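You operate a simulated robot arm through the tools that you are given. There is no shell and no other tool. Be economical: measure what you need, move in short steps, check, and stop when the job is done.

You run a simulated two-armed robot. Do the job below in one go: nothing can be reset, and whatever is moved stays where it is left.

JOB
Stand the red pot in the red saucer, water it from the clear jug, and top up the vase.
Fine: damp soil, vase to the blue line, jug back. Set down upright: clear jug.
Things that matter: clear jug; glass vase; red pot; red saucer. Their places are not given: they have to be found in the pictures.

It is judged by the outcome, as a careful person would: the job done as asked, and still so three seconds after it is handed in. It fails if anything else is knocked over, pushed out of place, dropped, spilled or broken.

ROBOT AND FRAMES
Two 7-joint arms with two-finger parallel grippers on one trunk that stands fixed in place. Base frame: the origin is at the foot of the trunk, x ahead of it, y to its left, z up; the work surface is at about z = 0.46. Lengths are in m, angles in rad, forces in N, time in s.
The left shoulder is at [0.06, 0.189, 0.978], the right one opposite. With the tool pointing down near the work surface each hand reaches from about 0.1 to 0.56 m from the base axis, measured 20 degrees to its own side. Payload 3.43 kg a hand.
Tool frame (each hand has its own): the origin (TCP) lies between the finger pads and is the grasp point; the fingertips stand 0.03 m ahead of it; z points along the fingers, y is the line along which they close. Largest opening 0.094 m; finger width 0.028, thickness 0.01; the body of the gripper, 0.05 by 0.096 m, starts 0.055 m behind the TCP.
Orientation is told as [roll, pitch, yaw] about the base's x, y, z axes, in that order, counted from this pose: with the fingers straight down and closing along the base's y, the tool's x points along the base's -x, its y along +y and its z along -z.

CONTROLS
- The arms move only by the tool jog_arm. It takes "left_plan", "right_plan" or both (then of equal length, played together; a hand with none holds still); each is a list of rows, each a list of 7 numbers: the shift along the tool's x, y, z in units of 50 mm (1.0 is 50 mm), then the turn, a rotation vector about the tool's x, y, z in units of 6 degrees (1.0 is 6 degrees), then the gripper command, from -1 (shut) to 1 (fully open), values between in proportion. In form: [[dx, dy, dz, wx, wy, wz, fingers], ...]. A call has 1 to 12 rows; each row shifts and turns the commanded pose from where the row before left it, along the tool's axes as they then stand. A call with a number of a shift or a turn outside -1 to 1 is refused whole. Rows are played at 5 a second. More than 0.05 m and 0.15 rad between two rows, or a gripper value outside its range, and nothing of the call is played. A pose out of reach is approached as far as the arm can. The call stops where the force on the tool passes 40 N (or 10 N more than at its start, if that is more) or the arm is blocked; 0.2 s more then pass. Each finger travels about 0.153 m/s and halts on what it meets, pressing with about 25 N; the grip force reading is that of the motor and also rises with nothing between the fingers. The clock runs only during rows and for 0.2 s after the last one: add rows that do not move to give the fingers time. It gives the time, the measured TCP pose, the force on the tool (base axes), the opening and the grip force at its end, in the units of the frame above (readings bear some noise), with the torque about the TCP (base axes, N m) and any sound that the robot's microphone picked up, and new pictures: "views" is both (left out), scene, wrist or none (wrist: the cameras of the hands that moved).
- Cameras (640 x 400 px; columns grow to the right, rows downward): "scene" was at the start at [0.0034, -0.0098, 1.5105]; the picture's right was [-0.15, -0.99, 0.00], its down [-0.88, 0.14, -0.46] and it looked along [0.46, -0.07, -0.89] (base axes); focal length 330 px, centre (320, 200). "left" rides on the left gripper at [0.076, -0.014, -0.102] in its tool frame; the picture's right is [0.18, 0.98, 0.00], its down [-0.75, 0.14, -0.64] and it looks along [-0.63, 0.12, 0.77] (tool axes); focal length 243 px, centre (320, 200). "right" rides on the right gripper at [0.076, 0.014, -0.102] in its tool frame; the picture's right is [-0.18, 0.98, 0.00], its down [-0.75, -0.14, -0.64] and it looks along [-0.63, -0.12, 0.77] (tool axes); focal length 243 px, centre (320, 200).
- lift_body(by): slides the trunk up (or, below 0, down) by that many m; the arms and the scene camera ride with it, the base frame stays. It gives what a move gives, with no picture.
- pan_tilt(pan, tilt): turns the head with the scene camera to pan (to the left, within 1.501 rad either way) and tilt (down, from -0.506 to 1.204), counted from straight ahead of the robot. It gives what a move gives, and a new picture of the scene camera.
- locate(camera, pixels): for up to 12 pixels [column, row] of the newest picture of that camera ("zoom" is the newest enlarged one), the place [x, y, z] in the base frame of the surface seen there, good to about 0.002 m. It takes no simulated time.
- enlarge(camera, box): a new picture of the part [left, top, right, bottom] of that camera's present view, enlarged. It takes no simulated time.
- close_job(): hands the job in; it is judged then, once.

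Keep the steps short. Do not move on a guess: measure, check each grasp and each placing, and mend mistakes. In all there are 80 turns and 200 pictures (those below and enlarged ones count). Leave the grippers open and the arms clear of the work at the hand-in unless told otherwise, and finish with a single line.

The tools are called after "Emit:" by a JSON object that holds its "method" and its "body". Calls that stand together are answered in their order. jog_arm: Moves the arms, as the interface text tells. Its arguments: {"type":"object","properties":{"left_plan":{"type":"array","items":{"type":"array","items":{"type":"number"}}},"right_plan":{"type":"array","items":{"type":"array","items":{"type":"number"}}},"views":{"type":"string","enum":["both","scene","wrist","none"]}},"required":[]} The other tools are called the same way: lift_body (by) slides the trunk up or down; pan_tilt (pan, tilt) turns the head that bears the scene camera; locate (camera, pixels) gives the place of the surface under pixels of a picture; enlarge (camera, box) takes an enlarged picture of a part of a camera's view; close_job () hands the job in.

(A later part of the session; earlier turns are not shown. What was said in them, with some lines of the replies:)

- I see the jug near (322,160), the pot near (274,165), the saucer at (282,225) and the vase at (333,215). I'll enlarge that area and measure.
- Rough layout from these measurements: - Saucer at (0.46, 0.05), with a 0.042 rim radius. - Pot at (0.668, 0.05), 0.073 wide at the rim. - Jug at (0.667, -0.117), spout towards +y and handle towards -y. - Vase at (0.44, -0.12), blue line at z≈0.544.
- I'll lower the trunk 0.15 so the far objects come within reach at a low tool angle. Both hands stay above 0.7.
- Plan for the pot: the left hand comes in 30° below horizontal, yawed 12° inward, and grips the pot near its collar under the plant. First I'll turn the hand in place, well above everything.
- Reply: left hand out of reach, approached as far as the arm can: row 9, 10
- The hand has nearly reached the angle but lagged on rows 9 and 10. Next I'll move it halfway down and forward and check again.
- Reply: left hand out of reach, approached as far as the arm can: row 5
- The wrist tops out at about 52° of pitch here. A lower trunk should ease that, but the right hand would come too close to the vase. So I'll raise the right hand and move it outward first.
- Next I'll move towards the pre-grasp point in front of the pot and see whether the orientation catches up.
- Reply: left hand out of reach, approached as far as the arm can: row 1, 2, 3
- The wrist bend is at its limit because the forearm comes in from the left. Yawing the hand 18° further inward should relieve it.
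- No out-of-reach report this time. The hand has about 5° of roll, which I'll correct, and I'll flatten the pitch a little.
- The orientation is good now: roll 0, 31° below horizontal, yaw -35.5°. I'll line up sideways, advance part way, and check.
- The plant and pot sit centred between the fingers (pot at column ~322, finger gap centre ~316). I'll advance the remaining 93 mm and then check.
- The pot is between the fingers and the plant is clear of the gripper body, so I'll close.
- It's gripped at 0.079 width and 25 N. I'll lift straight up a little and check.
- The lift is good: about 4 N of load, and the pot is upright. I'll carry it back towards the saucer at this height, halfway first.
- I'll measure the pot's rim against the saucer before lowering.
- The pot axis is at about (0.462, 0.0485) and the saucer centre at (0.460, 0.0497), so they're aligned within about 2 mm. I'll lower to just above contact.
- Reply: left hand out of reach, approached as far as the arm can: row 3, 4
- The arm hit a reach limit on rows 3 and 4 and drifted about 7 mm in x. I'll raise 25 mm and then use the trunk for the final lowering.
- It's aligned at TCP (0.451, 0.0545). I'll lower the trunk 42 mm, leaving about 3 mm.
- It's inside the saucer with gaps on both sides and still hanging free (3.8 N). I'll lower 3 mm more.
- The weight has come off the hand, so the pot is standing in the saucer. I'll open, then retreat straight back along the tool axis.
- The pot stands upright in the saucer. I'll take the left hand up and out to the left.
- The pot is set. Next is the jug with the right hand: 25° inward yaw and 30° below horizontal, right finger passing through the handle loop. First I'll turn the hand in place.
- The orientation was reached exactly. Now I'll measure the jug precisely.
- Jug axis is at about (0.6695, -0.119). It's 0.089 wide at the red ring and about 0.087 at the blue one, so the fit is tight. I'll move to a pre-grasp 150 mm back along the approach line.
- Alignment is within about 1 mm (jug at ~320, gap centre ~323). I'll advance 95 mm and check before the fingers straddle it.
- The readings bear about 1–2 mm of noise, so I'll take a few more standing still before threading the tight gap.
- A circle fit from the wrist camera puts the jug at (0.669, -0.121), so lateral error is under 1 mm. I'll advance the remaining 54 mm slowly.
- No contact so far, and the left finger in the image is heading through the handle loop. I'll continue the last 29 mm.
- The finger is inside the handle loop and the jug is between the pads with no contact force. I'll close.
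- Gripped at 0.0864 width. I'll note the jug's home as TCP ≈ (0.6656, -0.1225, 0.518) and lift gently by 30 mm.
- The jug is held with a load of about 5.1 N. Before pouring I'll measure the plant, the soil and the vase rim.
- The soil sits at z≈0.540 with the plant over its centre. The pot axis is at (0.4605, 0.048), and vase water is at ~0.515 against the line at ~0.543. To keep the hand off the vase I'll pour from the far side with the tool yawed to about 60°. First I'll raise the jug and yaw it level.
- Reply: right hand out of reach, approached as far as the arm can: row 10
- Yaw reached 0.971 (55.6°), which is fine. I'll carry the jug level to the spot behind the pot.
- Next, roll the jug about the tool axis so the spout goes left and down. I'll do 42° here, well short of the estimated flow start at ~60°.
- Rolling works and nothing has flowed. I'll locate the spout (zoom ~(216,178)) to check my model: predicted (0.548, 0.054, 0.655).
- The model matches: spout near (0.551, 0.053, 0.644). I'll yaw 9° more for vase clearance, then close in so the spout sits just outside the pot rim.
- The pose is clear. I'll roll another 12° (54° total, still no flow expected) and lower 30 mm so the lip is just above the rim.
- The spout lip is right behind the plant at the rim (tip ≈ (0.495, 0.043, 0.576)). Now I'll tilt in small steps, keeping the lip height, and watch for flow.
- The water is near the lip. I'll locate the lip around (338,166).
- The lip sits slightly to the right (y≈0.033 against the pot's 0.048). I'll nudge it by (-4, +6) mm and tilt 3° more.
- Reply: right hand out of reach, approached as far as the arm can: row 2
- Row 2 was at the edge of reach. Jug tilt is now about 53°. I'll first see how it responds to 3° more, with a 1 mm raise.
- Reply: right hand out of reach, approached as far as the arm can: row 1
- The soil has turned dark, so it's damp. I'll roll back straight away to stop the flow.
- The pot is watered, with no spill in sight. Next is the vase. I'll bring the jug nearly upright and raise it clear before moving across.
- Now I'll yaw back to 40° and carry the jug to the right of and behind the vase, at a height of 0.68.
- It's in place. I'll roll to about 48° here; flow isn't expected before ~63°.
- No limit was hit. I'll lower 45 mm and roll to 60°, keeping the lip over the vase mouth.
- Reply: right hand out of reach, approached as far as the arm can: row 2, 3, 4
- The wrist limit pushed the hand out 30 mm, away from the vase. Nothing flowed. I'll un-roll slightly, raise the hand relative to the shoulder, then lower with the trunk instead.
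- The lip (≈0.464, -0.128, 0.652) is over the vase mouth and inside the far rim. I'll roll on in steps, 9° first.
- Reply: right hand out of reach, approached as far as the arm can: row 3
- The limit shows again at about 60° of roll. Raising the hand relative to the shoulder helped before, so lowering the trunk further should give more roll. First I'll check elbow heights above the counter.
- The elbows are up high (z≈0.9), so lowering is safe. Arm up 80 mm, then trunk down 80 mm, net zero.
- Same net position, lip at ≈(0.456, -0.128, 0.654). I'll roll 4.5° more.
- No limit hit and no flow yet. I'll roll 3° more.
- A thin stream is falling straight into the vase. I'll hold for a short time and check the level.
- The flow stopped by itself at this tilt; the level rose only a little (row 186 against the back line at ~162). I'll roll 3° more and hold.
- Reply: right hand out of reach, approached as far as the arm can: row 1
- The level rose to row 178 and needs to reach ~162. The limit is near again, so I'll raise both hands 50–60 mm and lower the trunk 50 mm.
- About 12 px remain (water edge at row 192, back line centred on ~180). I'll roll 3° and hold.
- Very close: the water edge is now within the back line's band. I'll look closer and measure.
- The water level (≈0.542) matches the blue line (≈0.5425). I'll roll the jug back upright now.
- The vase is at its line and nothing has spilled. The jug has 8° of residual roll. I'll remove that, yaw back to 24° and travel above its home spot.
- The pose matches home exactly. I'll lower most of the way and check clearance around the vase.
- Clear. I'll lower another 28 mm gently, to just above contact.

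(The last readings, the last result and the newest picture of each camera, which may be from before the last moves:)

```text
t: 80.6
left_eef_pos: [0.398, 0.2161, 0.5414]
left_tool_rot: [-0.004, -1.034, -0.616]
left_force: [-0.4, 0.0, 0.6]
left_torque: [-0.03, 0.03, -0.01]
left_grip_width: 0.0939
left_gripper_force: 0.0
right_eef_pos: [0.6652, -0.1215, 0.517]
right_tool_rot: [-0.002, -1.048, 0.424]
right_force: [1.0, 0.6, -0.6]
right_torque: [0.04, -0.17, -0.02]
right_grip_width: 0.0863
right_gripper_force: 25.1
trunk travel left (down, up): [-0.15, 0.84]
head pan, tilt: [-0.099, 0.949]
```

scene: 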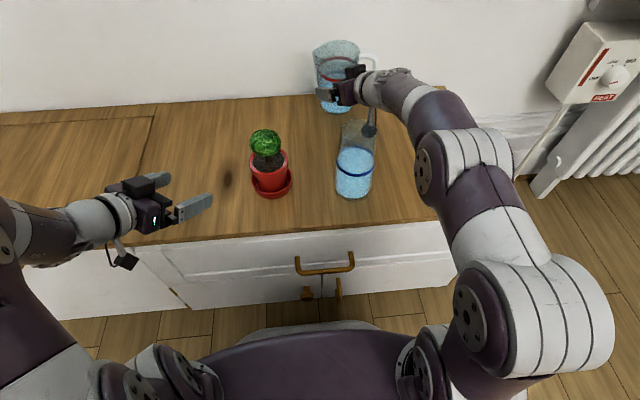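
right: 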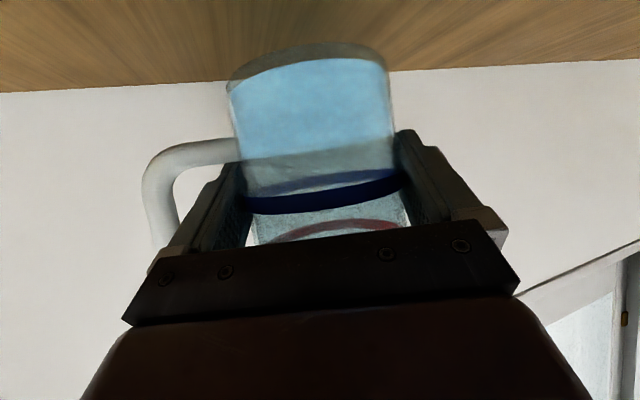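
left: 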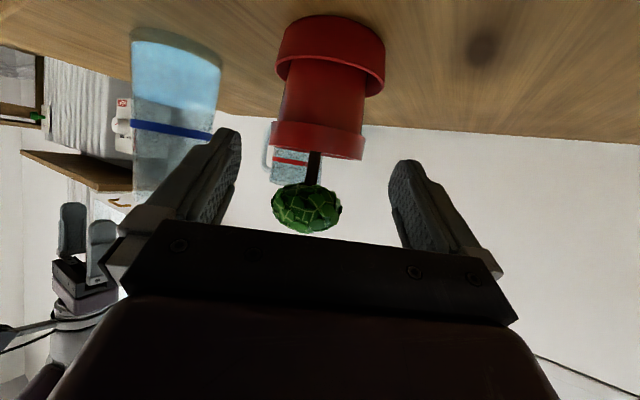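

The weight is off, so the jug is standing. I'll open and check.

Emit:
{"method": "jog_arm", "body": {"right_plan": [[0, 0, 0, 0, 0, 0, 0.9], [0, 0, 0, 0, 0, 0, 1], [0, 0, 0, 0, 0, 0, 1]], "views": "wrist"}}

Emit:
{"method": "enlarge", "body": {"camera": "scene", "box": [300, 25, 400, 125]}}

```text
t: 81.4
left_eef_pos: [0.3987, 0.2165, 0.5406]
left_tool_rot: [-0.006, -1.036, -0.618]
left_force: [-0.6, -0.2, 0.1]
left_torque: [-0.03, 0.03, 0.02]
left_grip_width: 0.094
left_gripper_force: 0.1
right_eef_pos: [0.6662, -0.1222, 0.5183]
right_tool_rot: [-0.002, -1.046, 0.421]
right_force: [-0.4, 0.0, 0.8]
right_torque: [-0.01, 0.02, 0.03]
right_grip_width: 0.0941
right_gripper_force: 0.1
trunk travel left (down, up): [-0.15, 0.84]
head pan, tilt: [-0.099, 0.949]
```

right: 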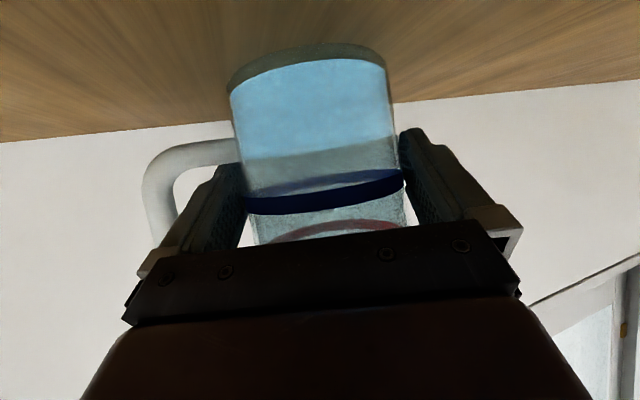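

```text
4.00 times, centred on (350, 75) of scene
5 turns are left
```

zoom: 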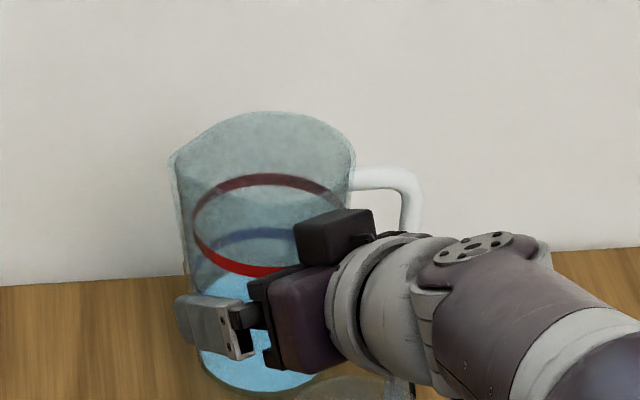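

The fingers are clear on both sides. I'll retreat straight back along the approach line 150 mm.

Emit:
{"method": "jog_arm", "body": {"right_plan": [[0, 0, -0.3, 0, 0, 0, 1], [0, 0, -0.4, 0, 0, 0, 1], [0, 0, -0.5, 0, 0, 0, 1], [0, 0, -0.6, 0, 0, 0, 1], [0, 0, -0.6, 0, 0, 0, 1], [0, 0, -0.6, 0, 0, 0, 1], [0, 0, 0, 0, 0, 0, 1]], "views": "both"}}

```text
t: 83.0
left_eef_pos: [0.3984, 0.2164, 0.5404]
left_tool_rot: [-0.006, -1.034, -0.617]
left_force: [-0.4, 0.4, -1.2]
left_torque: [0.0, 0.01, 0.0]
left_grip_width: 0.094
left_gripper_force: 0.0
right_eef_pos: [0.5461, -0.174, 0.5954]
right_tool_rot: [-0.004, -1.048, 0.423]
right_force: [1.0, -1.0, 1.3]
right_torque: [0.02, 0.02, 0.04]
right_grip_width: 0.0935
right_gripper_force: 0.0
trunk travel left (down, up): [-0.15, 0.84]
head pan, tilt: [-0.099, 0.949]
4 turns are left
```

scene: 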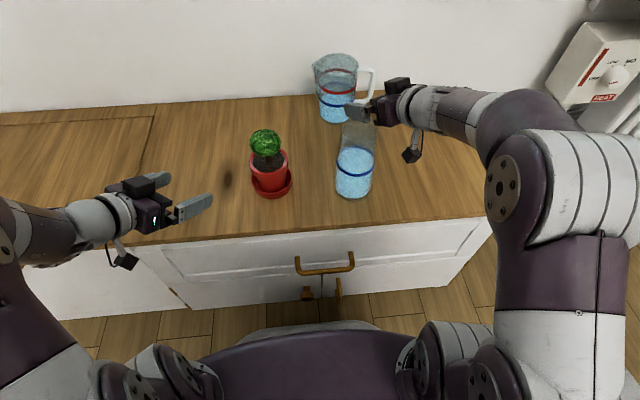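
right: 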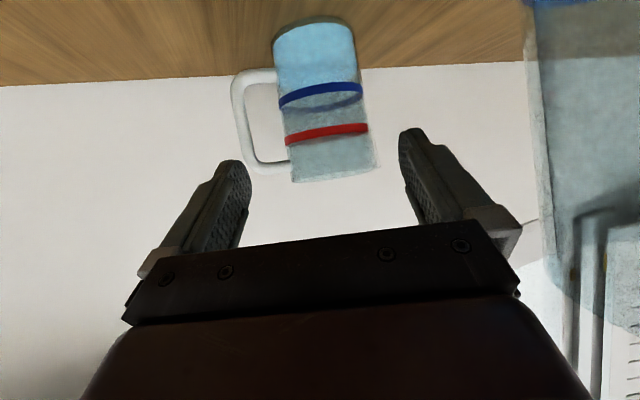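

The jug stands upright at home. I'll take both hands up and outward, clear of the work.

Emit:
{"method": "jog_arm", "body": {"right_plan": [[-0.265, -0.366, -0.341, 0, 0, 0, 1], [-0.265, -0.366, -0.341, 0, 0, 0, 1], [-0.265, -0.366, -0.341, 0, 0, 0, 1], [-0.265, -0.366, -0.341, 0, 0, 0, 1], [-0.265, -0.366, -0.341, 0, 0, 0, 1], [0, 0, 0, 0, 0, 0, 1]], "left_plan": [[-0.28, 0.2, -0.3, 0, 0, 0, 1], [-0.28, 0.2, -0.3, 0, 0, 0, 1], [-0.28, 0.2, -0.3, 0, 0, 0, 1], [-0.28, 0.2, -0.3, 0, 0, 0, 1], [0, 0, 0, 0, 0, 0, 1], [0, 0, 0, 0, 0, 0, 1]], "views": "scene"}}

Emit:
{"method": "enlarge", "body": {"camera": "scene", "box": [230, 40, 410, 210]}}

```text
t: 84.4
left_eef_pos: [0.4065, 0.2369, 0.5907]
left_tool_rot: [0.0, -1.03, -0.617]
left_force: [-0.9, -0.2, -0.1]
left_torque: [0.01, 0.01, 0.05]
left_grip_width: 0.0939
left_gripper_force: 0.0
left hand out of reach, approached as far as the arm can: row 2, 3, 4
right_eef_pos: [0.5477, -0.2747, 0.6931]
right_tool_rot: [-0.003, -1.049, 0.422]
right_force: [-0.4, 0.2, 0.8]
right_torque: [0.03, 0.0, 0.0]
right_grip_width: 0.094
right_gripper_force: 0.0
trunk travel left (down, up): [-0.15, 0.84]
head pan, tilt: [-0.099, 0.949]
```

scene: 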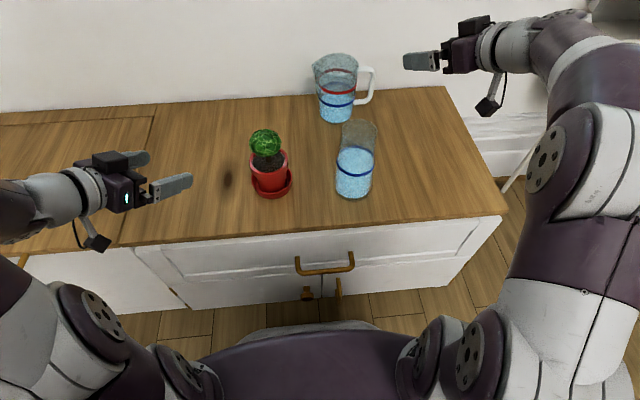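

```text
2.35 times, centred on (320, 125) of scene
3 turns are left
```

zoom: 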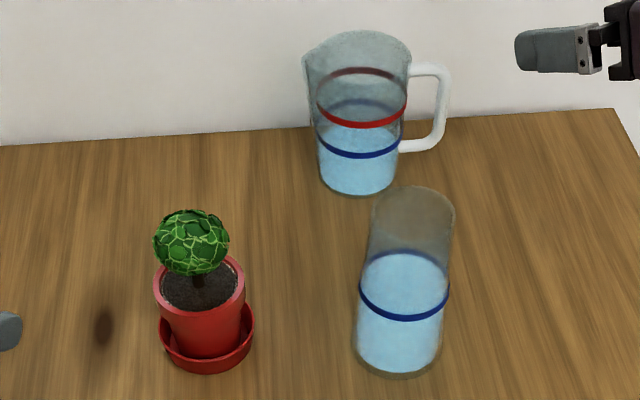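

The pot stands in the saucer with dark, damp soil, and the vase is at its blue line. The jug is upright back at its place, nothing has spilled, and both grippers are open and clear. I'm handing the job in.

Emit:
{"method": "close_job", "body": {}}

```text
The job is handed in.
```

The red pot stands in the red saucer with damp soil, the vase is topped up to its blue line, and the clear jug is set down upright back in its place, with no spills seen.
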